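You operate a simulated robot arm through the tools that you are given. There is no shell and no other tool.

You are at the controls of a simulated robot arm. One attempt, no reset.

TASK
Zero the slide gauge, then measure the green tomato from the tray at N23 and put it in its ring.
Fine: push the teal slide fully shut and press Zero; the ring goes by the width shown; leave the slide open and the gauge on.

The check looks at the end state, three seconds after you hand in, the way a careful person would. Anything else that was tipped, shoved, dropped, spilled or broken makes it a failure.

THE ROBOT
A 7-joint arm with a two-finger parallel gripper, fixed in place. Base frame: the origin is at the foot of the arm, x ahead of it, y to its left, z up; the work surface is at about z = 0. Lengths are in m, angles in rad, forces in N, time in s.
With the tool pointing down near the work surface it reaches from about 0.26 to 0.68 m from the base axis. Its first joint turns from -2.897 to 2.897 rad. Payload 2.5 kg.
The TCP is the grasp point between the finger pads, 0.03 m short of the fingertips. In the tool frame z runs along the fingers and y along their closing line. Largest opening 0.094 m; finger width 0.028, thickness 0.01; the body of the gripper, 0.05 by 0.096 m, starts 0.055 m behind the TCP.
Orientation is that of the tool frame in the base frame, as a unit quaternion [x, y, z, w]. With the fingers straight down and closing along the base's y, the tool's x points along the base's -x, its y along +y and its z along -z.

THE INTERFACE
- The arm moves only by the tool nudge_tool. Its argument "motion" is text: rows parted by semicolons, each of 6 numbers parted by spaces: the shift along the tool's x, y, z in units of 40 mm (1.0 is 40 mm), then the turn, a rotation vector about the tool's x, y, z in units of 6 degrees (1.0 is 6 degrees). In form: x y z ax ay az; .... A call has 1 to 20 rows; each row shifts and turns the commanded pose from where the row before left it, along the tool's axes as they then stand. "gripper" is the finger opening in m, from 0 to 0.094, set as the call begins (left out, the last holds). A call with a number of a shift or a turn outside -1 to 1 is refused whole. Rows are played at 5 a second. More than 0.05 m and 0.15 rad between two rows, or a gripper value outside its range, and nothing of the call is played. A pose out of reach is approached as far as the arm can. The call stops where the force on the tool passes 90 N (or 10 N more than at its start, if that is more) or the arm is blocked; 0.2 s more then pass. The fingers move at their own pace (about 0.072 m/s each) and stop on an object; they squeeze with about 30 N. The grip force told is the motor's: it shows also when the fingers shut on nothing. Time passes only in rows, and 0.2 s behind the last, so rows that do not move let the fingers close. The reply holds the time, the measured pose of the TCP, the force on the tool along the base axes, the opening and the grip force, in the units named above and with some noise, with the torque about the TCP (base axes, N m) and any sound that the robot's microphone picked up.
- Cameras (640 x 400 px; columns grow to the right, rows downward): "scene" is fixed at [0.2179, 0.514, 0.7136]; the picture's right is [-0.90, -0.44, 0.00], its down [-0.30, 0.62, -0.72] and it looks along [0.32, -0.65, -0.69] (base axes); focal length 309 px, centre (320, 200). "wrist" rides on the gripper at [0.076, 0.014, -0.102] in the tool frame; the picture's right is [-0.18, 0.98, 0.00], its down [-0.75, -0.14, -0.64] and it looks along [-0.63, -0.12, 0.77] (tool axes); focal length 243 px, centre (320, 200).
- get_image(camera): a new picture of that camera. The clock stands still meanwhile.
- point_at(camera, pixels): for up to 12 pixels [column, row] of the newest picture of that camera ("zoom" is the newest enlarged one), the place [x, y, z] in the base frame of the surface seen there, good to about 0.003 m, but the place of the scene camera against the robot may be out by one fixed shift of up to 0.025 m in any direction. The clock stands still meanwhile.
- close_up(camera, box): a new picture of the part [left, top, right, bottom] of that camera's present view, enlarged. The clock stands still meanwhile.
- close_job(): hands the job in; it is judged then, once.

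Leave the gripper open and the arm clear of the work at the hand-in unless told otherwise.

The tools are called as a command line: name --argument value ..., lists and objects as JSON in quotes. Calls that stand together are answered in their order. nudge_tool: Moves the arm, as the interface text tells. Its arguments: {"type":"object","properties":{"motion":{"type":"string"},"gripper":{"type":"number"}},"required":["motion"]} The other tools are called the same way: get_image (camera) takes a picture; point_at (camera, pixels) gives the place of the surface under pixels of a picture; close_up (camera, box) takes an enlarged picture of a part of a camera's view; close_job () hands the job in.

At the start:

```text
clock: 0.0
tool_pos: [0.3889, -0.0139, 0.3662]
tool_rot: [0.0, 1.0, -0.001, 0.0]
ft_force: [-0.2, -0.8, -1.1]
ft_torque: [0.0, 0.0, -0.02]
grip_width: 0.094
finger_force: 0.0
```

scene: 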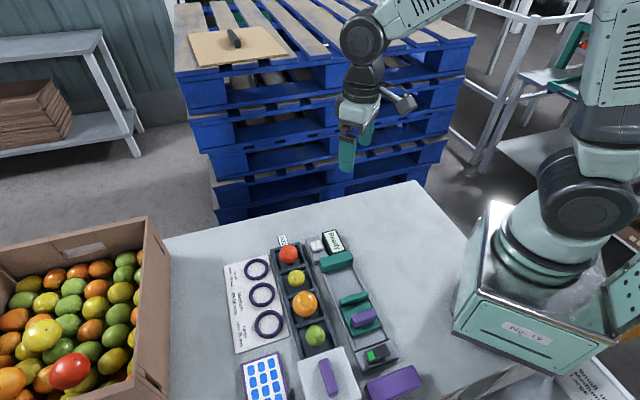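
wrist: 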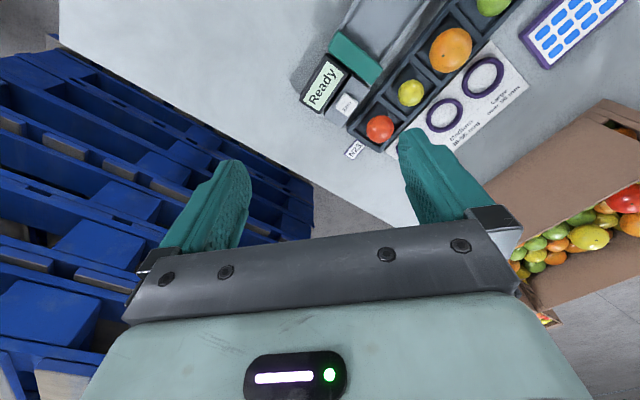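

I see the gauge with a "Ready" display, a tray labelled N23 with four fruits, and three rings. I'll take enlarged pictures to read the details.

close_up --camera "scene" --box '[220, 220, 430, 400]'

close_up --camera "wrist" --box '[280, 0, 640, 225]'

```text
2.22 times, centred on (325, 310) of scene
```

zoom: 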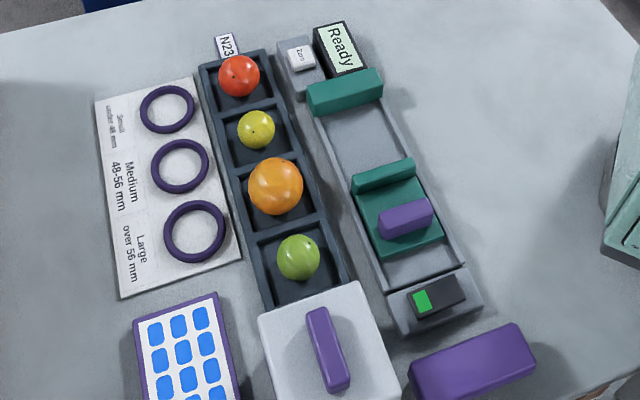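

```text
1.78 times, centred on (460, 112) of wrist
```

zoom: 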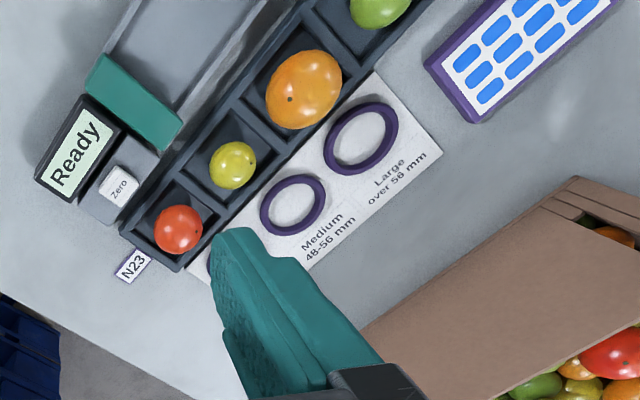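

The 4th well holds the green fruit, and a white lid with a purple handle sits beside it. I'll ask for the positions of the main features.

get_image --camera "scene"

point_at --camera "scene" --pixels '[[288, 254], [297, 278], [305, 303], [316, 335], [317, 245], [337, 260], [353, 299], [364, 316], [377, 353], [326, 375], [392, 384], [345, 275]]'

point_at --camera "wrist" --pixels '[[380, 128], [411, 92], [451, 49], [347, 105], [323, 84], [354, 58], [353, 150], [483, 77], [444, 115], [492, 5], [425, 30], [360, 45]]'

```text
taken
```

scene: 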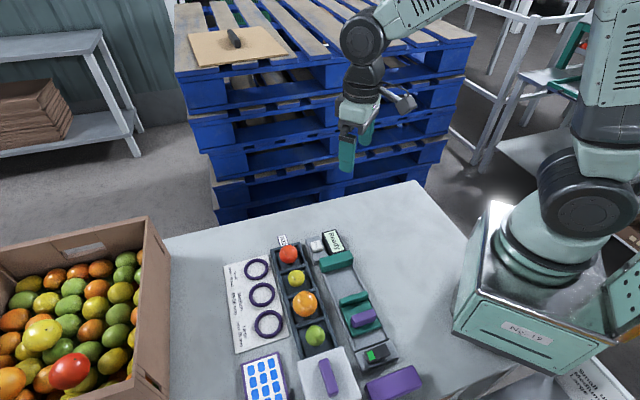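

```text
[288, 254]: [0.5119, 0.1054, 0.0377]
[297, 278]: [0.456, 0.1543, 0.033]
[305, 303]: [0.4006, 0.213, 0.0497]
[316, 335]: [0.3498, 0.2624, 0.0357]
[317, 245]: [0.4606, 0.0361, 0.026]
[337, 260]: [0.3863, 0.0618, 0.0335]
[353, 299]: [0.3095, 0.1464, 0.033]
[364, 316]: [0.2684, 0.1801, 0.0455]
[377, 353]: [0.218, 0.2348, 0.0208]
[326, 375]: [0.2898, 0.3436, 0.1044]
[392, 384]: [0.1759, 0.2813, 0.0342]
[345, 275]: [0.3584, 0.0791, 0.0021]
```

```text
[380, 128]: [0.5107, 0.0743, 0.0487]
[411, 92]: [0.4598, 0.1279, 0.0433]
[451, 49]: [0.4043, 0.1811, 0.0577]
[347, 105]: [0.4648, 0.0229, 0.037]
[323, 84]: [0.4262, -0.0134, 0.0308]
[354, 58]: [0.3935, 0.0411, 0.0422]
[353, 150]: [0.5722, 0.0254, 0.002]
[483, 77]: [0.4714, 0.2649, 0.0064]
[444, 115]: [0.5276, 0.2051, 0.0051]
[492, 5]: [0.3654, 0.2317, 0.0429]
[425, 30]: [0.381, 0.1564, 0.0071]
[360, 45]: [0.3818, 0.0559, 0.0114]
```

Wrist and scene readings differ by roughly (0.004, -0.02, +0.01). I'll move the arm back and turn it to look along +y, so the wrist camera sees the whole gauge.

nudge_tool --motion "0.25 -0.75 0 0 0 -1; 0.25 -0.75 0 0 0 -1; 0.25 -0.75 0 0 0 -1; 0 0 0 0 0 -1; 0 0 0 0 0 -1; 0 0 0 0 0 -1; 0 0 0 0 0 -1; 0 0 0 0 0 -1; 0 0 0 0 0 -1; 0 0 0 0 0 -1; 0 0 0 0 0 -1; 0 0 0 0 0 -1; 0 0 0 0 0 0; 0 0 0 0 0 0"

get_image --camera "wrist"

```text
clock: 3.0
tool_pos: [0.3676, -0.1059, 0.3667]
tool_rot: [-0.587, 0.809, -0.001, -0.001]
ft_force: [0.1, -0.4, 0.3]
ft_torque: [0.01, 0.01, -0.02]
grip_width: 0.0941
finger_force: 0.1
```

```text
taken
```

wrist: 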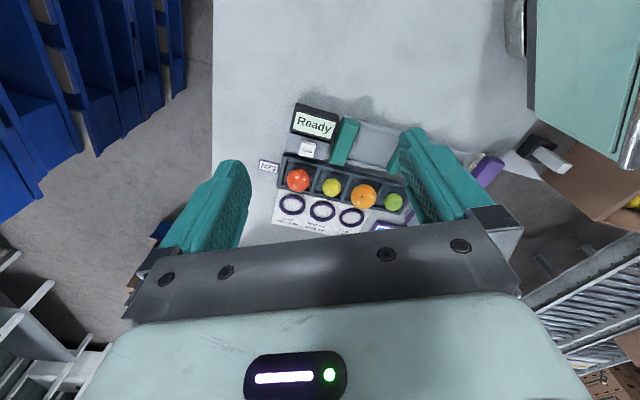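

The wrist picture shows the far side at the bottom, and the fingers hide the slide. I'll shift so the gauge lies in the upper part of the view, between the fingers.

nudge_tool --motion "-0.69 0.82 0 0 0 0; -0.69 0.82 0 0 0 0; -0.69 0.82 0 0 0 0; -0.69 0.82 0 0 0 0; 0 0 0 0 0 0; 0 0 0 0 0 0"

get_image --camera "wrist"

```text
clock: 4.4
tool_pos: [0.2765, 0.0393, 0.367]
tool_rot: [-0.588, 0.809, 0.0, 0.001]
ft_force: [0.2, 0.0, -0.3]
ft_torque: [-0.03, 0.0, 0.0]
grip_width: 0.094
finger_force: 0.2
```

```text
taken
```

wrist: 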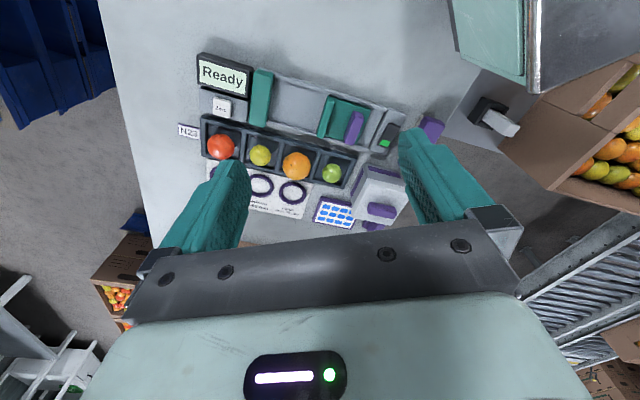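

The gauge is now in clear view. I'll enlarge the area and measure it.

close_up --camera "wrist" --box '[180, 40, 460, 215]'

```text
2.29 times, centred on (320, 128) of wrist
```

zoom: 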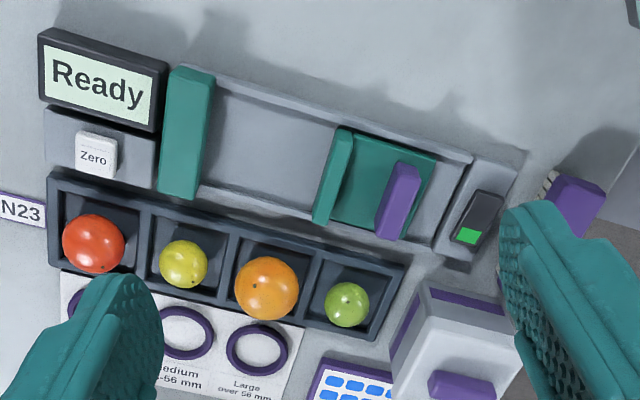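

I can read the slide at about (390, 190) in the enlargement, with its purple handle. I'll get positions of handle, jaws, button, fruits and rings.

point_at --camera "zoom" --pixels '[[408, 172], [392, 228], [398, 200], [346, 135], [320, 215], [200, 80], [178, 190], [96, 150], [268, 140], [92, 235], [183, 258], [266, 280]]'

point_at --camera "zoom" --pixels '[[347, 298], [280, 328], [210, 319], [163, 330], [234, 340], [450, 310], [460, 380], [398, 335], [466, 236], [440, 220], [400, 262], [470, 160]]'

```text
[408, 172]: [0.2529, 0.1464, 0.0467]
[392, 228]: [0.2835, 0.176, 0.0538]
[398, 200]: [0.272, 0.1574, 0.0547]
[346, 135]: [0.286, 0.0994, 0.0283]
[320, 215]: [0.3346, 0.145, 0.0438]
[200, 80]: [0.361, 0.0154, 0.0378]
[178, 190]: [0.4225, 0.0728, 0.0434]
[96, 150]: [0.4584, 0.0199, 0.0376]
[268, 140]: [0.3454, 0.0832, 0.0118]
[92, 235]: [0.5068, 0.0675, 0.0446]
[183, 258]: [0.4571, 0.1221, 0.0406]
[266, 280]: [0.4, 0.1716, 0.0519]
```

```text
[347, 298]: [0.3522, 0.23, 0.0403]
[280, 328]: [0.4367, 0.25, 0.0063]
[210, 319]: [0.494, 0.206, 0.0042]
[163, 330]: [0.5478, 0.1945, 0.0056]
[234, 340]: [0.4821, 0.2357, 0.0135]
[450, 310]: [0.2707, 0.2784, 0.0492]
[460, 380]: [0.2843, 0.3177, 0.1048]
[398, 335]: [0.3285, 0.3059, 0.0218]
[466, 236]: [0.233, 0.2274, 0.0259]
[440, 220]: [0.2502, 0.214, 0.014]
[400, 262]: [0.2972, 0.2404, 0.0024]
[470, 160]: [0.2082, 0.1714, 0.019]
```

Handle centre is about (0.268, 0.161) with its top at z≈0.055, and the gauge axis runs along (-0.69, 0.72). I'll turn the tool so the fingers close along the gauge axis, and go above the handle at z≈0.17.

nudge_tool --motion "0 0 0 0 0 0.95; 0 0 0 0 0 0.95; 0 0 0 0 0 0.95; 0 0 0 0 0 0.95; 0 0 0 0 0 0.93; -0.65 0.785 0 0 0 0; -0.65 0.785 0 0 0 0; -0.65 0.785 0 0 0 0; 0 0 1 0 0 0; 0 0 1 0 0 0; 0 0 1 0 0 0; 0 0 1 0 0 0; 0 0 0.9 0 0 0; 0 0 0 0 0 0; 0 0 0 0 0 0" --gripper 0.06

get_image --camera "wrist"

get_image --camera "scene"

```text
clock: 7.6
tool_pos: [0.2679, 0.1609, 0.1699]
tool_rot: [-0.372, 0.928, 0.001, 0.0]
ft_force: [0.5, 0.3, -0.4]
ft_torque: [0.0, 0.0, -0.01]
grip_width: 0.0599
finger_force: 0.1
```

```text
taken
```

wrist: 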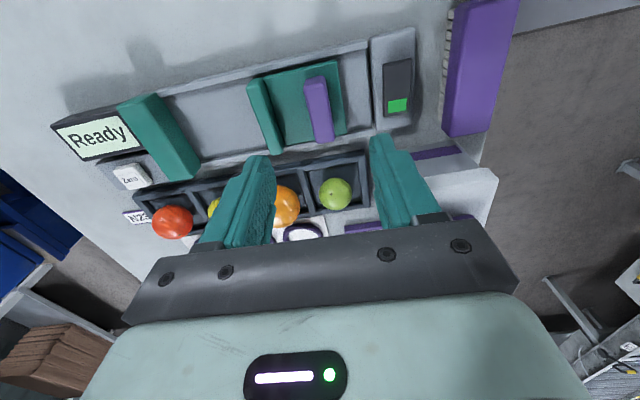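

```text
taken
```

scene: 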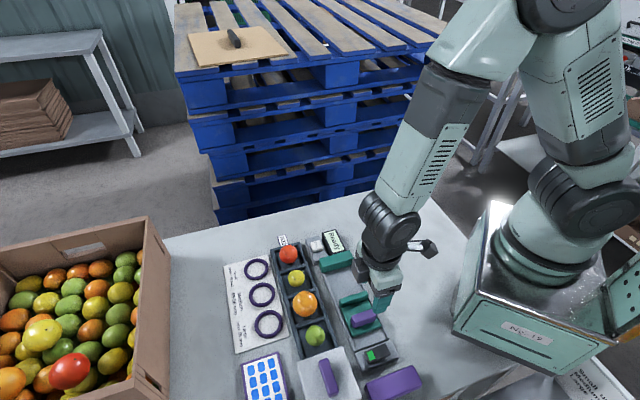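

The handle is visible at (319, 110) in the wrist picture. I'll enlarge it and re-measure from this closer view.

close_up --camera "wrist" --box '[220, 20, 430, 160]'

```text
2.86 times, centred on (325, 90) of wrist
```

zoom: 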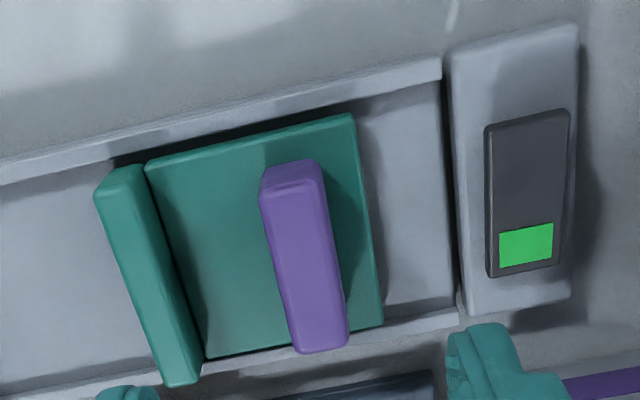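

point_at --camera "zoom" --pixels '[[268, 196], [322, 188], [298, 344], [342, 338], [305, 265], [125, 185], [180, 370], [230, 250], [330, 130], [365, 310], [530, 60], [430, 200]]'

```text
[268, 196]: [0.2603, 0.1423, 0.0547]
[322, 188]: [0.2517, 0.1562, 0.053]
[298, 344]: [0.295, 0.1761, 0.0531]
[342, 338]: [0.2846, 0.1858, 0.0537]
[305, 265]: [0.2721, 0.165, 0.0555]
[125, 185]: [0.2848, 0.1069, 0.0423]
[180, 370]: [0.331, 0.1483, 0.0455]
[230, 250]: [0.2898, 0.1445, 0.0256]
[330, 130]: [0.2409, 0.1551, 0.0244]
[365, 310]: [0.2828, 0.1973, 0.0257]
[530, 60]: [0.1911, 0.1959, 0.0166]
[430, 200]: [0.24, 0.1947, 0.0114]
```

Handle centre is (0.273, 0.165) with its top at 0.054, and the slide plate is at 0.025. I'll narrow the opening to 0.044, descend to TCP z≈0.063, then close on the handle.

nudge_tool --motion "-0.16 0 0 0 0 0; 0 0 0.7 0 0 0; 0 0 0.7 0 0 0; 0 0 0.7 0 0 0; 0 0 0.57 0 0 0; 0 0 0 0 0 0" --gripper 0.044

get_image --camera "wrist"

```text
clock: 9.0
tool_pos: [0.2731, 0.1664, 0.0634]
tool_rot: [-0.372, 0.928, -0.001, 0.001]
ft_force: [0.2, 0.2, 0.0]
ft_torque: [-0.01, -0.01, 0.02]
grip_width: 0.0442
finger_force: 0.1
```

```text
taken
```

wrist: 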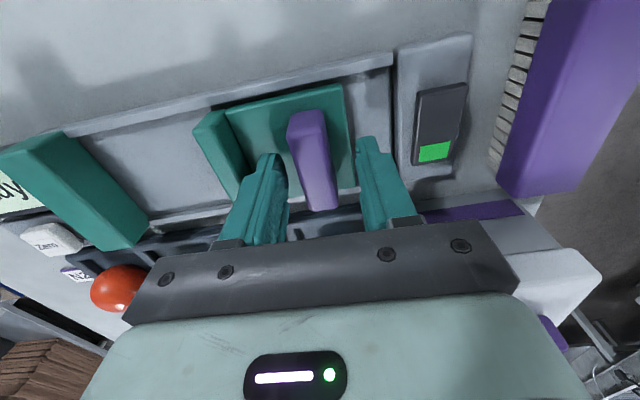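

The fingers straddle the handle. I'll close them now.

nudge_tool --motion "0 0 0 0 0 0; 0 0 0 0 0 0; 0 0 0 0 0 0" --gripper 0.0

```text
clock: 9.8
tool_pos: [0.2748, 0.1644, 0.0643]
tool_rot: [-0.371, 0.929, -0.002, 0.001]
ft_force: [27.2, -24.0, -16.3]
ft_torque: [0.16, -0.64, 1.47]
grip_width: 0.0204
finger_force: 45.3
```

Gripped at 0.020 m, with a little side load toward shut. I'll push the slide toward the fixed jaw (tool −y), first about 0.06 m.

nudge_tool --motion "0 -0.2 0 0 0 0; 0 -0.3 0 0 0 0; 0 -0.3 0 0 0 0; 0 -0.3 0 0 0 0; 0 -0.3 0 0 0 0; 0 -0.1 0 0 0 0; 0 0 0 0 0 0"

get_image --camera "scene"

```text
clock: 11.4
tool_pos: [0.3154, 0.1235, 0.0652]
tool_rot: [-0.372, 0.928, 0.0, 0.001]
ft_force: [12.0, 14.7, -35.8]
ft_torque: [0.32, -0.24, 1.26]
grip_width: 0.0205
finger_force: 44.6
```

```text
taken
```

scene: 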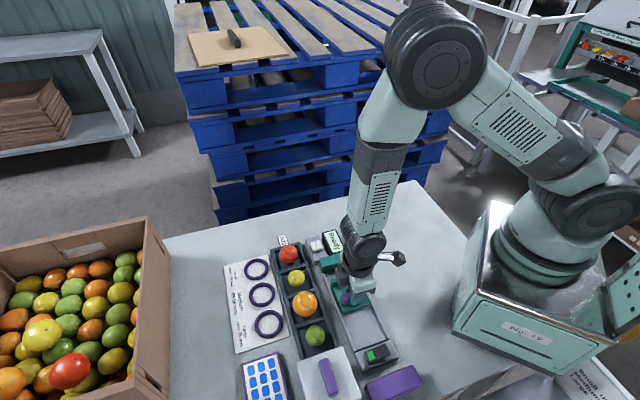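

The slide moved 0.06 m. The grip is building some vertical side load, so I'll loosen to 0.03 m and go on pushing with the finger behind the handle.

nudge_tool --motion "0 0 0 0 0 0; 0 0 0 0 0 0; 0 0 0 0 0 0" --gripper 0.03

get_image --camera "wrist"

```text
clock: 12.2
tool_pos: [0.3146, 0.1237, 0.0654]
tool_rot: [-0.371, 0.929, 0.0, 0.0]
ft_force: [1.0, 0.0, -0.2]
ft_torque: [-0.02, 0.01, 0.02]
grip_width: 0.03
finger_force: 0.1
```

```text
taken
```

wrist: 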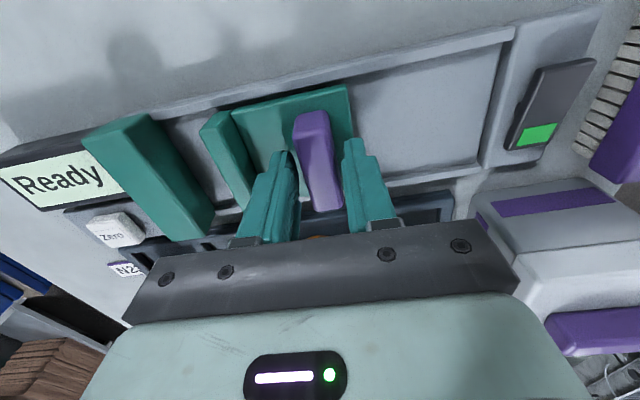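

The load is gone. I'll measure the remaining gap between the jaws.

point_at --camera "wrist" --pixels '[[155, 130], [203, 228], [212, 120], [240, 195], [232, 113], [315, 120], [150, 117], [325, 195]]'

```text
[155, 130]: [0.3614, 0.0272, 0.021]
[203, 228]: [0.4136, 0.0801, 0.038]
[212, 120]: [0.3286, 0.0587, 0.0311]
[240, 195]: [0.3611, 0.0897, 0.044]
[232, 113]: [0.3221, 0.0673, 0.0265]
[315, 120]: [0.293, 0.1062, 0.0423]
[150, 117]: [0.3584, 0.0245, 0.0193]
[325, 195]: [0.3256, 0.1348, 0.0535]
```

Remaining gap is about 0.04 m. I'll push on, with small steps near the end.

nudge_tool --motion "0 -0.25 0 0 0 0; 0 -0.25 0 0 0 0; 0 -0.25 0 0 0 0; 0 -0.1 0 0 0 0; 0 0 0 0 0 0"

get_image --camera "wrist"

```text
clock: 13.4
tool_pos: [0.3376, 0.0992, 0.0659]
tool_rot: [-0.372, 0.928, 0.0, -0.001]
ft_force: [-1.2, 1.9, 0.0]
ft_torque: [0.01, 0.05, -0.01]
grip_width: 0.031
finger_force: 0.3
```

```text
taken
```

wrist: 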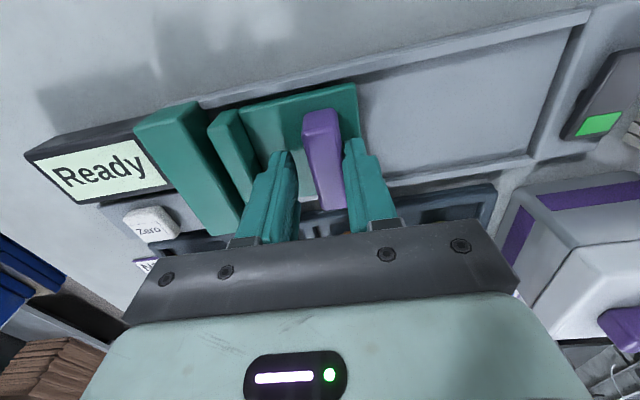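

There's light friction only (about 2 N) and a small gap left. I'll continue with 3 mm steps.

nudge_tool --motion "0 -0.08 0 0 0 0; 0 -0.08 0 0 0 0; 0 -0.08 0 0 0 0; 0 0 0 0 0 0"

get_image --camera "wrist"

```text
clock: 14.4
tool_pos: [0.3444, 0.092, 0.0648]
tool_rot: [-0.372, 0.928, 0.001, 0.0]
ft_force: [-4.0, 5.3, 2.8]
ft_torque: [0.11, 0.01, 0.05]
grip_width: 0.0332
finger_force: 2.7
```

```text
taken
```

wrist: 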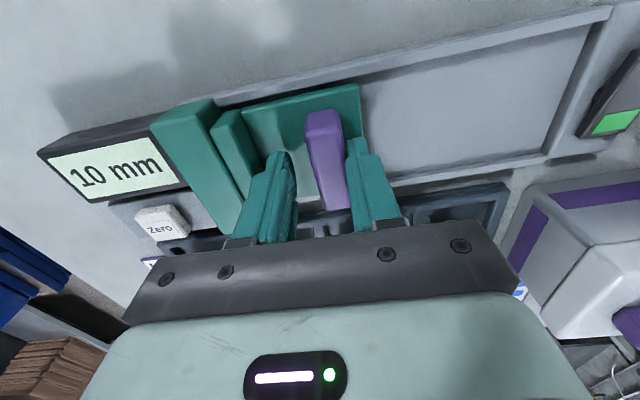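

The display now reads "10 mm". I'll check whether the jaws touch yet.

close_up --camera "wrist" --box '[140, 80, 300, 240]'

```text
2.50 times, centred on (220, 160) of wrist
```

zoom: 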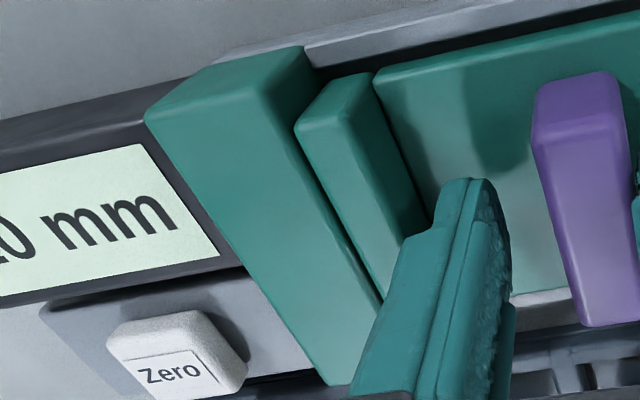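

The jaws are nearly touching and the finger is springing a bit. I'll push a few more small steps, until the force rises firmly.

nudge_tool --motion "0 -0.06 0 0 0 0; 0 -0.06 0 0 0 0; 0 -0.06 0 0 0 0; 0 0 0 0 0 0; 0 0 0 0 0 0"

close_up --camera "wrist" --box '[20, 80, 340, 280]'

```text
clock: 15.6
tool_pos: [0.3477, 0.0879, 0.0644]
tool_rot: [-0.372, 0.928, 0.001, 0.0]
ft_force: [-12.5, 22.4, -8.4]
ft_torque: [0.06, 0.07, 0.19]
grip_width: 0.0442
finger_force: 12.6
```

```text
2.00 times, centred on (180, 180) of wrist
```

zoom: 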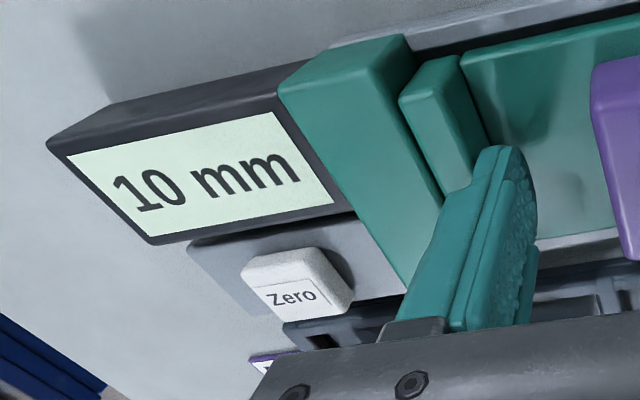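

The slide is against its stop: 25 N now, and the reading stays at 10 mm. I'll ease off the handle, rise, and go above the Zero button with the fingers closed.

nudge_tool --motion "0 0.15 0 0 0 0; 0 0.15 0 0 0 0; 0 0 -0.6 0 0 0; 0 0 -1 0 0 0; 0 0 -1 0 0 0; 0 0 0 0 0 0"

get_image --camera "wrist"

```text
clock: 17.0
tool_pos: [0.343, 0.0951, 0.1693]
tool_rot: [-0.371, 0.929, 0.0, 0.0]
ft_force: [-0.3, 0.1, 0.7]
ft_torque: [0.01, 0.01, 0.01]
grip_width: 0.0301
finger_force: 0.1
```

```text
taken
```

wrist: 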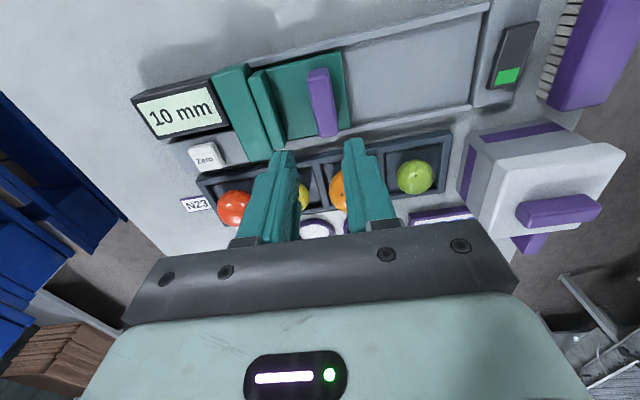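

The reading stays at 10 mm with the slide released. I'll enlarge the button and the jaws to check contact and measure.

close_up --camera "wrist" --box '[120, 50, 360, 200]'

point_at --camera "zoom" --pixels '[[195, 260], [256, 248], [205, 312], [268, 296], [228, 275], [345, 150], [390, 150], [260, 130], [505, 60], [545, 210]]'

```text
2.67 times, centred on (240, 125) of wrist
```

zoom: 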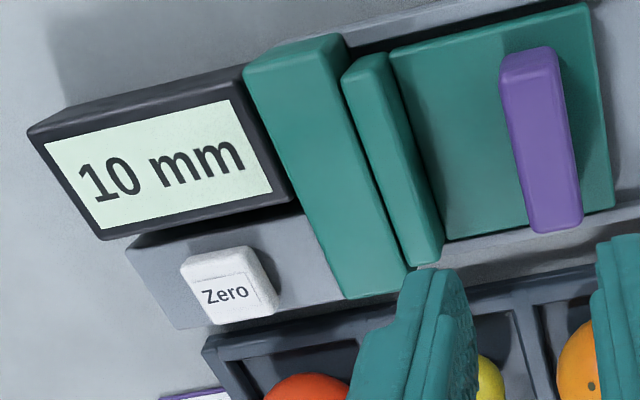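

```text
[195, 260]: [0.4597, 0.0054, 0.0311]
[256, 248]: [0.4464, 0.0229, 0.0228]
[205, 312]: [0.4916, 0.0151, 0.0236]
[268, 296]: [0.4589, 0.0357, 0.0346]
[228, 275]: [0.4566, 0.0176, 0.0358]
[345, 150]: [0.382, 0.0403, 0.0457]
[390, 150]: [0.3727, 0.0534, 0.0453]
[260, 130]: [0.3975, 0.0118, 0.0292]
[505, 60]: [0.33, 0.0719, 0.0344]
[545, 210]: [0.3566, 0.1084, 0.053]
```

The jaws are shut. The button centre is about (0.460, 0.0205) with its top at z≈0.036. I'll close the fingers and move above it, tips at z≈0.07.

nudge_tool --motion "-0.2 -0.84 0 0 0 0; -0.21 -0.84 0 0 0 0; -0.21 -0.84 0 0 0 0; -0.21 -0.85 0 0 0 0; 0 0 0.85 0 0 0; 0 0 0.85 0 0 0; 0 0 0 0 0 0" --gripper 0.0

get_image --camera "wrist"

close_up --camera "scene" --box '[250, 200, 410, 300]'

```text
clock: 18.6
tool_pos: [0.459, 0.0217, 0.101]
tool_rot: [-0.371, 0.929, 0.0, 0.0]
ft_force: [-0.7, -0.9, 0.1]
ft_torque: [-0.03, 0.0, 0.02]
grip_width: 0.0002
finger_force: 30.1
```

```text
taken
```

wrist: 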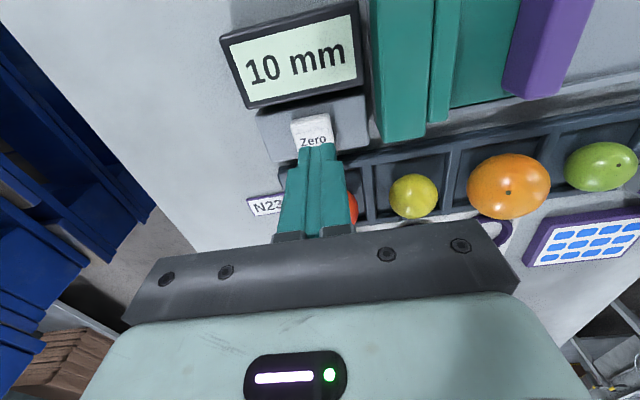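

```text
4.00 times, centred on (330, 250) of scene
```

zoom: 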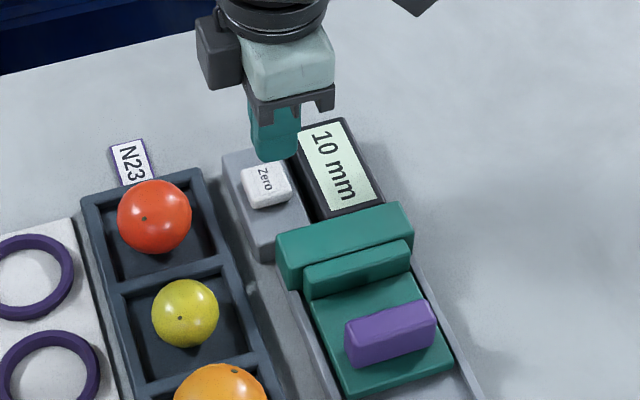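

The fingertips are nearly over the button, but its face spans columns 291–334 near row 130 while the tip axis is at column 320. I'll measure its corners more exactly.

close_up --camera "wrist" --box '[240, 80, 400, 180]'

point_at --camera "wrist" --pixels '[[295, 122], [329, 117], [298, 140], [331, 138], [312, 128]]'

```text
4.00 times, centred on (320, 130) of wrist
```

zoom: 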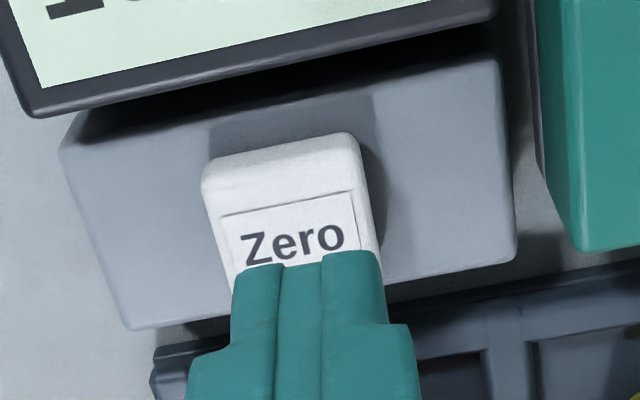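

```text
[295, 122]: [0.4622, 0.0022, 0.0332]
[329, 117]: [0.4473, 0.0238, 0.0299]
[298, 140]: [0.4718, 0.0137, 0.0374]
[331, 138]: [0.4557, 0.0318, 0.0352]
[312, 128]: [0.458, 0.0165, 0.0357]
```

The button centre is about (0.463, 0.021). I'll shift 3–4 mm, lower to just above it, then press in small steps.

nudge_tool --motion "-0.075 -0.085 0 0 0 0; 0 0 0.4 0 0 0; 0 0 0.35 0 0 0; 0 0 0.05 0 0 0; 0 0 0.05 0 0 0; 0 0 0 0 0 0"

get_image --camera "wrist"

```text
clock: 20.0
tool_pos: [0.4634, 0.0199, 0.0656]
tool_rot: [-0.372, 0.928, 0.001, 0.0]
ft_force: [-0.9, -0.7, 0.4]
ft_torque: [-0.01, 0.01, -0.02]
grip_width: 0.0
finger_force: 29.9
```

```text
taken
```

wrist: 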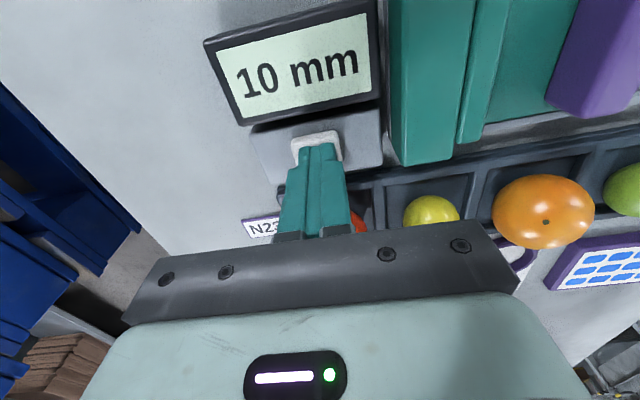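

No contact yet. I'll press on in 1.6 mm steps.

nudge_tool --motion "0 0 0.04 0 0 0; 0 0 0.04 0 0 0; 0 0 0.04 0 0 0; 0 0 0 0 0 0"

get_image --camera "wrist"

```text
clock: 21.0
tool_pos: [0.4631, 0.0193, 0.0608]
tool_rot: [-0.371, 0.929, 0.0, -0.001]
ft_force: [-0.8, -0.3, 3.2]
ft_torque: [-0.02, 0.02, -0.03]
grip_width: 0.0
finger_force: 30.1
heard: click
```

```text
taken
```

wrist: 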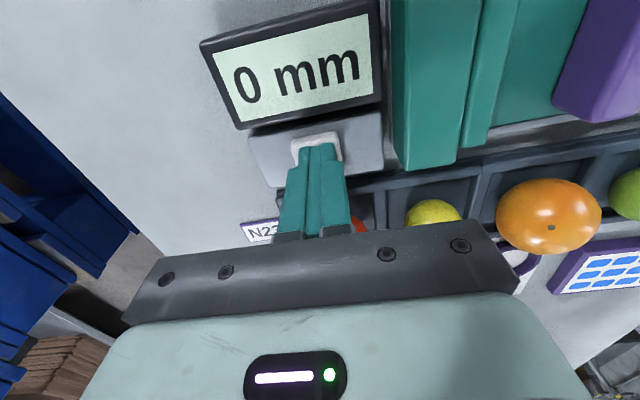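

A click was heard and the display reads "0 mm". I'll rise and go back above the slide handle.

nudge_tool --motion "0 0 -0.5 0 0 0; 0 0 -1 0 0 0; 0 0 -1 0 0 0; 0.22 0.88 0 0 0 0; 0.22 0.89 0 0 0 0; 0.23 0.89 0 0 0 0; 0.23 0.89 0 0 0 0; 0 0 0 0 0 0" --gripper 0.044

close_up --camera "wrist" --box '[120, 40, 440, 240]'

```text
clock: 22.8
tool_pos: [0.3407, 0.098, 0.1642]
tool_rot: [-0.371, 0.928, -0.001, 0.001]
ft_force: [-0.1, -0.2, -0.7]
ft_torque: [0.0, 0.01, -0.02]
grip_width: 0.044
finger_force: 0.1
```

```text
2.00 times, centred on (280, 140) of wrist
```

zoom: 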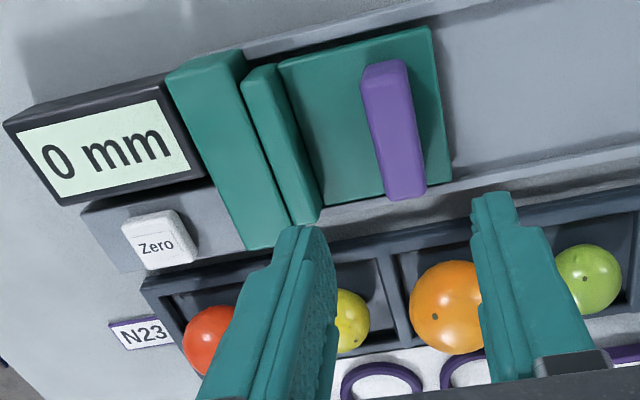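

point_at --camera "zoom" --pixels '[[367, 85], [405, 80], [390, 190], [420, 186], [395, 130], [265, 80], [305, 210], [205, 70], [275, 235]]'

```text
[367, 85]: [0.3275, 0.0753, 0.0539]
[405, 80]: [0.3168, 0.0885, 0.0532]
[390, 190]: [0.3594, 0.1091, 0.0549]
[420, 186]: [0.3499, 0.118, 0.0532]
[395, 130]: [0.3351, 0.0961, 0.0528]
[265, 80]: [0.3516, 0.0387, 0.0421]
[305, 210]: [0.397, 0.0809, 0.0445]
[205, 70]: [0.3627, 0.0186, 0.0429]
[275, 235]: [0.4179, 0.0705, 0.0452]
```

Handle centre is now (0.338, 0.098). I'll go down with a 0.036 opening so that the fingers straddle it.

nudge_tool --motion "0.045 0.035 0 0 0 0; 0 0 0.8 0 0 0; 0 0 0.8 0 0 0; 0 0 0.5 0 0 0; 0 0 0.38 0 0 0; 0 0 0 0 0 0" --gripper 0.036

get_image --camera "wrist"

```text
clock: 24.2
tool_pos: [0.3359, 0.0969, 0.0633]
tool_rot: [-0.371, 0.928, 0.0, 0.0]
ft_force: [-0.2, 0.7, -0.3]
ft_torque: [0.0, 0.02, -0.02]
grip_width: 0.0358
finger_force: 0.1
```

```text
taken
```

wrist: 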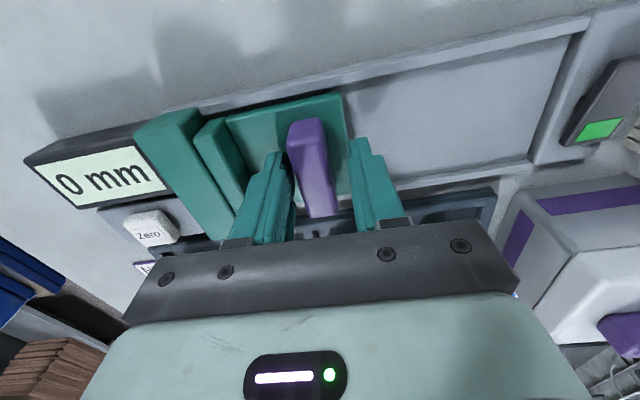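

Clear of everything. I'll push the slide open (tool +y), about 0.10 m.

nudge_tool --motion "0 0.25 0 0 0 0; 0 0.3 0 0 0 0; 0 0.3 0 0 0 0; 0 0.3 0 0 0 0; 0 0.3 0 0 0 0; 0 0.3 0 0 0 0; 0 0.3 0 0 0 0; 0 0.3 0 0 0 0; 0 0.15 0 0 0 0; 0 0 0 0 0 0"

get_image --camera "wrist"

```text
clock: 26.4
tool_pos: [0.2659, 0.1702, 0.0636]
tool_rot: [-0.372, 0.928, 0.0, 0.0]
ft_force: [1.3, -0.9, -0.5]
ft_torque: [0.01, -0.03, 0.04]
grip_width: 0.0374
finger_force: 1.4
```

```text
taken
```

wrist: 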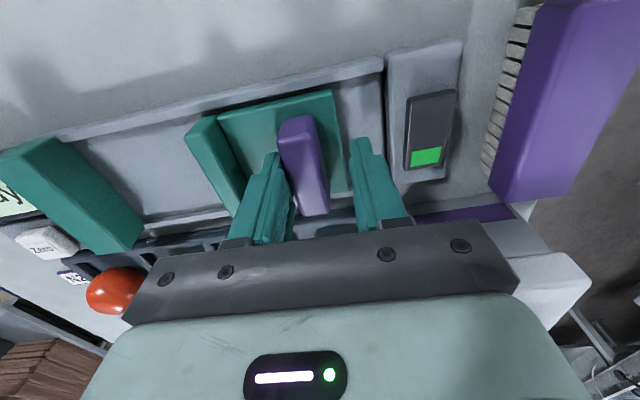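

The slide is open. I'll back off the handle, rise, open the fingers, and move above the green tomato for a closer view.

nudge_tool --motion "0 -0.2 0 0 0 0; 0 0 -0.5 0 0 0; 0 0 -1 0 0 0; 0 0 -1 0 0 0; 0 0 -1 0 0 0; 0 0 -0.5 0 0 0; -0.6 -0.05 0 0 0 0; -0.6 -0.05 0 0 0 0; -0.6 0 0 0 0 0; -0.5 0 0 0 0 0; 0 0 0 0 0 0; 0 0 0 0 0 0"

nudge_tool --motion "0 0 0 0 0 0; 0 0 0 0 0 0" --gripper 0.094

get_image --camera "wrist"

```text
clock: 29.0
tool_pos: [0.3403, 0.2253, 0.2222]
tool_rot: [-0.372, 0.928, 0.0, 0.0]
ft_force: [-0.1, -0.7, 0.3]
ft_torque: [-0.01, 0.01, -0.01]
grip_width: 0.0359
finger_force: 0.0
```

```text
clock: 29.6
tool_pos: [0.3398, 0.2248, 0.2225]
tool_rot: [-0.371, 0.929, 0.0, 0.0]
ft_force: [0.1, 0.3, 0.4]
ft_torque: [0.0, -0.02, 0.04]
grip_width: 0.094
finger_force: 0.1
```

```text
taken
```

wrist: 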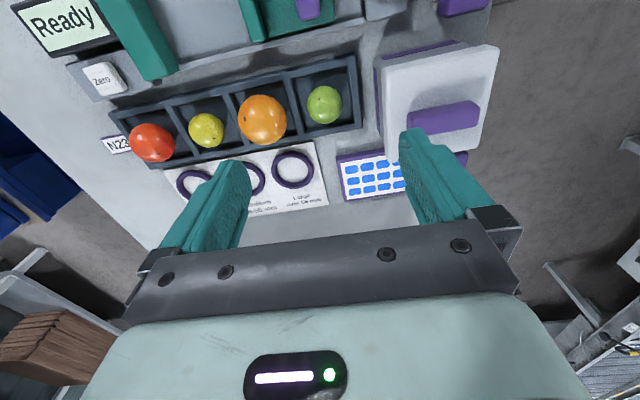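

The display shows "Ready" again with the slide wide open, as at the start. I'll enlarge the tray and green tomato.

close_up --camera "wrist" --box '[230, 40, 390, 140]'

point_at --camera "zoom" --pixels '[[375, 255], [400, 240], [250, 150], [486, 92], [522, 335], [290, 395], [272, 285], [450, 170], [430, 330], [260, 210], [500, 200], [375, 210]]'

```text
4.00 times, centred on (310, 90) of wrist
```

zoom: 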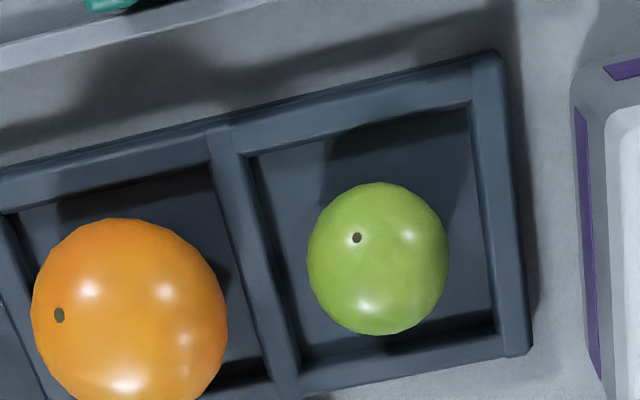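

```text
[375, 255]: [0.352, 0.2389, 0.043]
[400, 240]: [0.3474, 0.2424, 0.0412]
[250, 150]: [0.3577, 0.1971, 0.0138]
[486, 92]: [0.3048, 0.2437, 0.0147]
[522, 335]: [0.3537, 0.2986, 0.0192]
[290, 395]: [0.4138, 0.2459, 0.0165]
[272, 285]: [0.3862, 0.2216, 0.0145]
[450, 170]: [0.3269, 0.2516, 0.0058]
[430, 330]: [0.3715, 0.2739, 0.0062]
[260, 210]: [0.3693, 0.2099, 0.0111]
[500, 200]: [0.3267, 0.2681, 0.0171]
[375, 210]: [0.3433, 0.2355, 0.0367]
```

The wells' walls are low (z≈0.017). The tomato centre is about (0.357, 0.243), top 0.043, roughly 42 mm wide. I'll set the opening to 0.06 and come down above it to check alignment.

nudge_tool --motion "-0.626 0.03 0 0 0 0; 0 0 0.8 0 0 0; 0 0 0.8 0 0 0; 0 0 0.8 0 0 0; 0 0 0.1 0 0 0; 0 0 0 0 0 0; 0 0 0 0 0 0" --gripper 0.06

get_image --camera "wrist"

get_image --camera "scene"

```text
clock: 31.2
tool_pos: [0.361, 0.242, 0.1217]
tool_rot: [-0.371, 0.928, 0.0, 0.0]
ft_force: [-0.2, 0.4, -0.9]
ft_torque: [0.03, -0.02, -0.01]
grip_width: 0.0601
finger_force: 0.0
```

```text
taken
```

wrist: 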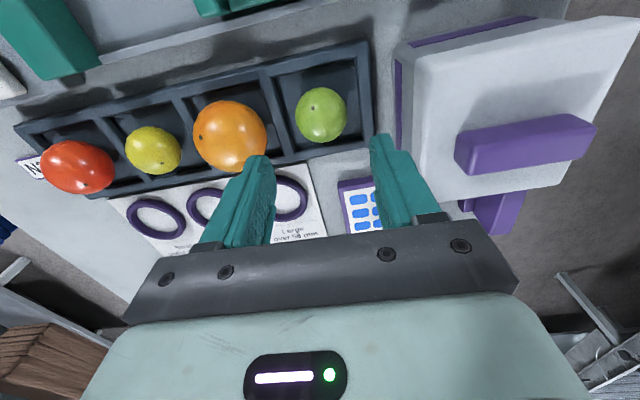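

```text
taken
```

scene: 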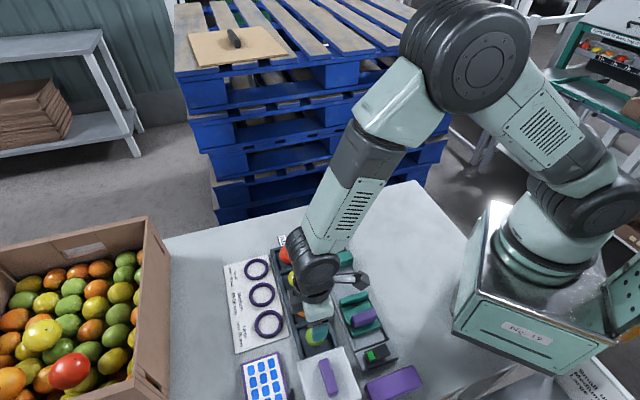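

The tomato shows at (321, 115), almost exactly under the grasp point. I'll check the white box's nearest edges before going down.

point_at --camera "wrist" --pixels '[[402, 55], [420, 190], [400, 100], [398, 130], [321, 115], [260, 130], [385, 150], [470, 130], [372, 130]]'

```text
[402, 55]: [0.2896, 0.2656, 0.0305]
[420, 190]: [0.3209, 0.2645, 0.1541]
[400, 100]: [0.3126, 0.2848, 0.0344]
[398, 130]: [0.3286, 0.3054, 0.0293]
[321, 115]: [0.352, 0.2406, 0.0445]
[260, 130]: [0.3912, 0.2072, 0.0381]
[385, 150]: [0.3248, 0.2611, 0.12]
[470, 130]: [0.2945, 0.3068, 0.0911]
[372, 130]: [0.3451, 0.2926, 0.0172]
```

The box is 0.064 m away from the tomato along the closing line, and the fingers reach only 0.04. I'll go down to TCP z≈0.050.

nudge_tool --motion "0.06 0 0 0 0 0; 0 0 0.6 0 0 0; 0 0 0.6 0 0 0; 0 0 0.4 0 0 0; 0 0 0.18 0 0 0; 0 0 0 0 0 0"

get_image --camera "wrist"

close_up --camera "scene" --box '[240, 270, 400, 370]'

```text
clock: 32.6
tool_pos: [0.3582, 0.2422, 0.0515]
tool_rot: [-0.371, 0.928, 0.0, 0.0]
ft_force: [1.0, -0.2, -0.9]
ft_torque: [0.01, -0.03, 0.02]
grip_width: 0.0598
finger_force: 0.0
```

```text
taken
```

wrist: 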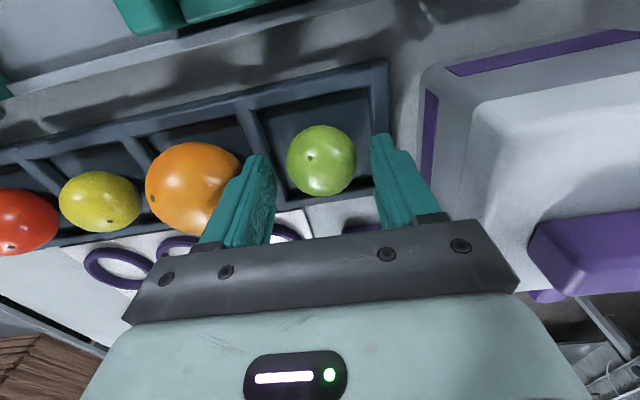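

```text
4.00 times, centred on (320, 320) of scene
```

zoom: 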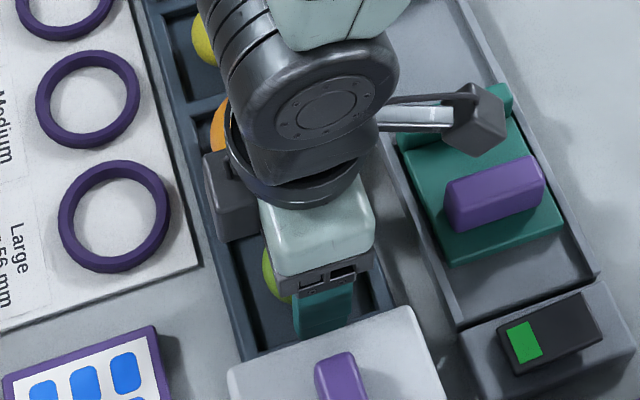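

The tomato sits at (321, 160), centred between the fingertips, and the orange is clear. I'll close the fingers.

nudge_tool --motion "0 0 0 0 0 0; 0 0 0 0 0 0; 0 0 0 0 0 0" --gripper 0.03

get_image --camera "wrist"

```text
clock: 33.4
tool_pos: [0.3575, 0.242, 0.0509]
tool_rot: [-0.371, 0.929, 0.0, 0.0]
ft_force: [0.2, 0.6, 0.0]
ft_torque: [-0.03, 0.01, 0.0]
grip_width: 0.0428
finger_force: 15.7
```

```text
taken
```

wrist: 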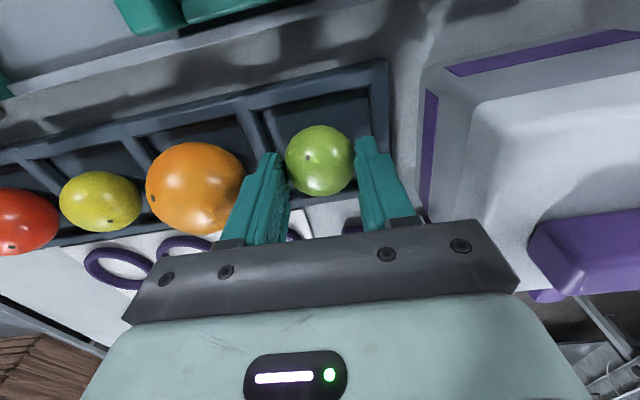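

Gripped at 0.043 m with a gentle 16 N. I'll lift slightly and check that the tomato comes along.

nudge_tool --motion "0 0 -0.3 0 0 0; 0 0 -0.5 0 0 0; 0 0 -0.8 0 0 0; 0 0 -0.6 0 0 0; 0 0 0 0 0 0"

get_image --camera "wrist"

```text
clock: 34.6
tool_pos: [0.3582, 0.2395, 0.1385]
tool_rot: [-0.372, 0.928, 0.0, 0.0]
ft_force: [-1.7, -0.2, -0.6]
ft_torque: [-0.01, 0.02, 0.01]
grip_width: 0.0425
finger_force: 15.6
```

```text
taken
```

wrist: 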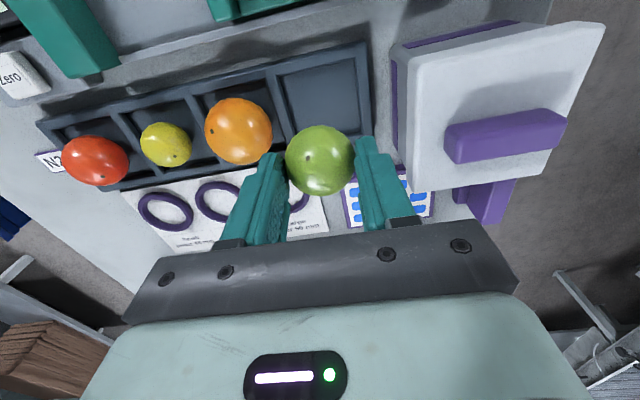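

The tomato is held. I'll carry it over the open gauge bed at this height.

nudge_tool --motion "0.5 -0.48 0 0 0 0; 0.6 -0.57 0 0 0 0; 0.6 -0.57 0 0 0 0; 0.6 -0.57 0 0 0 0; 0.49 -0.51 0 0 0 0; 0 0 0 0 0 0; 0 0 0 0 0 0"

get_image --camera "wrist"

close_up --camera "scene" --box '[270, 210, 430, 310]'

```text
clock: 36.2
tool_pos: [0.351, 0.0862, 0.1408]
tool_rot: [-0.372, 0.928, 0.0, 0.0]
ft_force: [0.0, 0.0, -1.0]
ft_torque: [-0.01, 0.01, 0.06]
grip_width: 0.0426
finger_force: 16.4
```

```text
taken
```

wrist: 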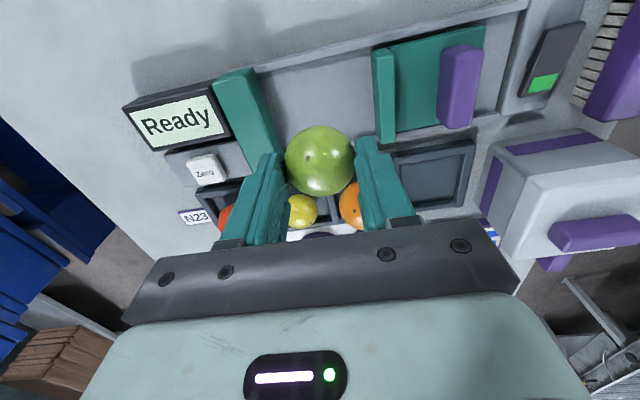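

```text
4.00 times, centred on (350, 260) of scene
```

zoom: 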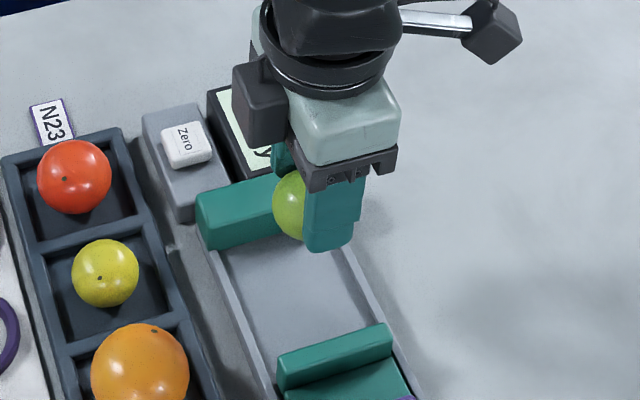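

I'll measure both jaw faces and the bed from here to set the drop point.

point_at --camera "wrist" --pixels '[[252, 80], [270, 130], [235, 100], [376, 62], [378, 110], [384, 90], [330, 85], [320, 80], [345, 100], [310, 60], [345, 50], [440, 135]]'

```text
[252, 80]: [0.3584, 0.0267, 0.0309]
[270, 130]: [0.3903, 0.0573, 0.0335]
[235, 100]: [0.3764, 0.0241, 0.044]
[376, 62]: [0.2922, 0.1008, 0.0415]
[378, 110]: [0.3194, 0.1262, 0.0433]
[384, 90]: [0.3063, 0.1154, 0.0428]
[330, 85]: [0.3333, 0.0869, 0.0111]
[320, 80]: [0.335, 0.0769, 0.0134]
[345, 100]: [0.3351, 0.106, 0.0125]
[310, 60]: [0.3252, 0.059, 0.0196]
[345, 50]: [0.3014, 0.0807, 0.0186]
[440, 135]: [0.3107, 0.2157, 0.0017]
```

The gap is 0.099 m and the tool is centred in it. I'll lower to just above the bed.

nudge_tool --motion "0 0 0.6 0 0 0; 0 0 0.6 0 0 0; 0 0 0.5 0 0 0; 0 0 0.25 0 0 0; 0 0 0 0 0 0"

nudge_tool --motion "0 0 0.03 0 0 0; 0 0 0.03 0 0 0; 0 0 0 0 0 0"

get_image --camera "wrist"

```text
clock: 37.4
tool_pos: [0.351, 0.0847, 0.0609]
tool_rot: [-0.372, 0.928, 0.0, -0.001]
ft_force: [-0.6, -0.8, -0.2]
ft_torque: [-0.01, -0.01, 0.04]
grip_width: 0.0429
finger_force: 16.8
```

```text
clock: 38.2
tool_pos: [0.3514, 0.0859, 0.0596]
tool_rot: [-0.371, 0.929, 0.0, -0.001]
ft_force: [0.8, -0.8, 0.8]
ft_torque: [-0.02, 0.01, 0.0]
grip_width: 0.0431
finger_force: 16.2
```

```text
taken
```

wrist: 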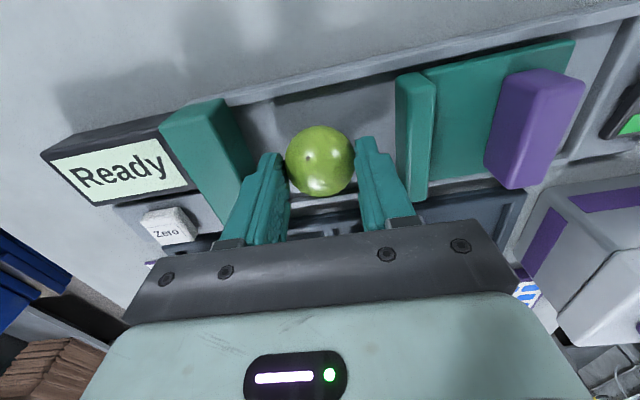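

No contact yet. I'll lower by about 1 mm per row.

nudge_tool --motion "0 0 0.025 0 0 0; 0 0 0.025 0 0 0; 0 0 0 0 0 0"

```text
clock: 39.0
tool_pos: [0.3519, 0.0863, 0.0569]
tool_rot: [-0.371, 0.928, 0.0, 0.0]
ft_force: [-0.2, 0.3, -0.8]
ft_torque: [0.03, 0.0, 0.04]
grip_width: 0.0425
finger_force: 15.9
```

nudge_tool --motion "0 0 0.025 0 0 0; 0 0 0.025 0 0 0; 0 0 0 0 0 0"

```text
clock: 39.8
tool_pos: [0.3513, 0.0866, 0.0555]
tool_rot: [-0.371, 0.929, 0.0, 0.001]
ft_force: [0.4, -0.1, 16.2]
ft_torque: [-0.01, -0.04, 0.0]
grip_width: 0.0428
finger_force: 16.1
```

Contact (16 N upward). I'll back up 1 mm, then open gently to 0.062.

nudge_tool --motion "0 0 -0.025 0 0 0; 0 0 0 0 0 0"

nudge_tool --motion "0 0 0 0 0 0; 0 0 0 0 0 0; 0 0 0 0 0 0" --gripper 0.056

get_image --camera "wrist"

```text
clock: 40.4
tool_pos: [0.3521, 0.0861, 0.0556]
tool_rot: [-0.371, 0.928, 0.0, -0.001]
ft_force: [-0.2, 0.1, -0.4]
ft_torque: [0.03, -0.01, 0.0]
grip_width: 0.0429
finger_force: 15.8
```

```text
clock: 41.2
tool_pos: [0.3514, 0.0872, 0.0564]
tool_rot: [-0.371, 0.929, 0.0, 0.001]
ft_force: [-0.4, 0.4, -0.4]
ft_torque: [0.04, -0.02, 0.0]
grip_width: 0.0562
finger_force: 0.2
```

```text
taken
```

wrist: 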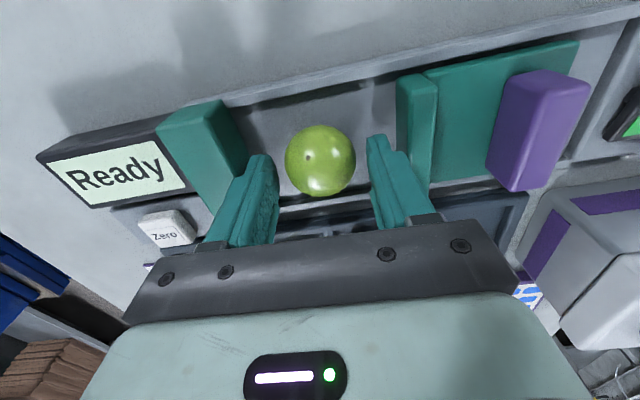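

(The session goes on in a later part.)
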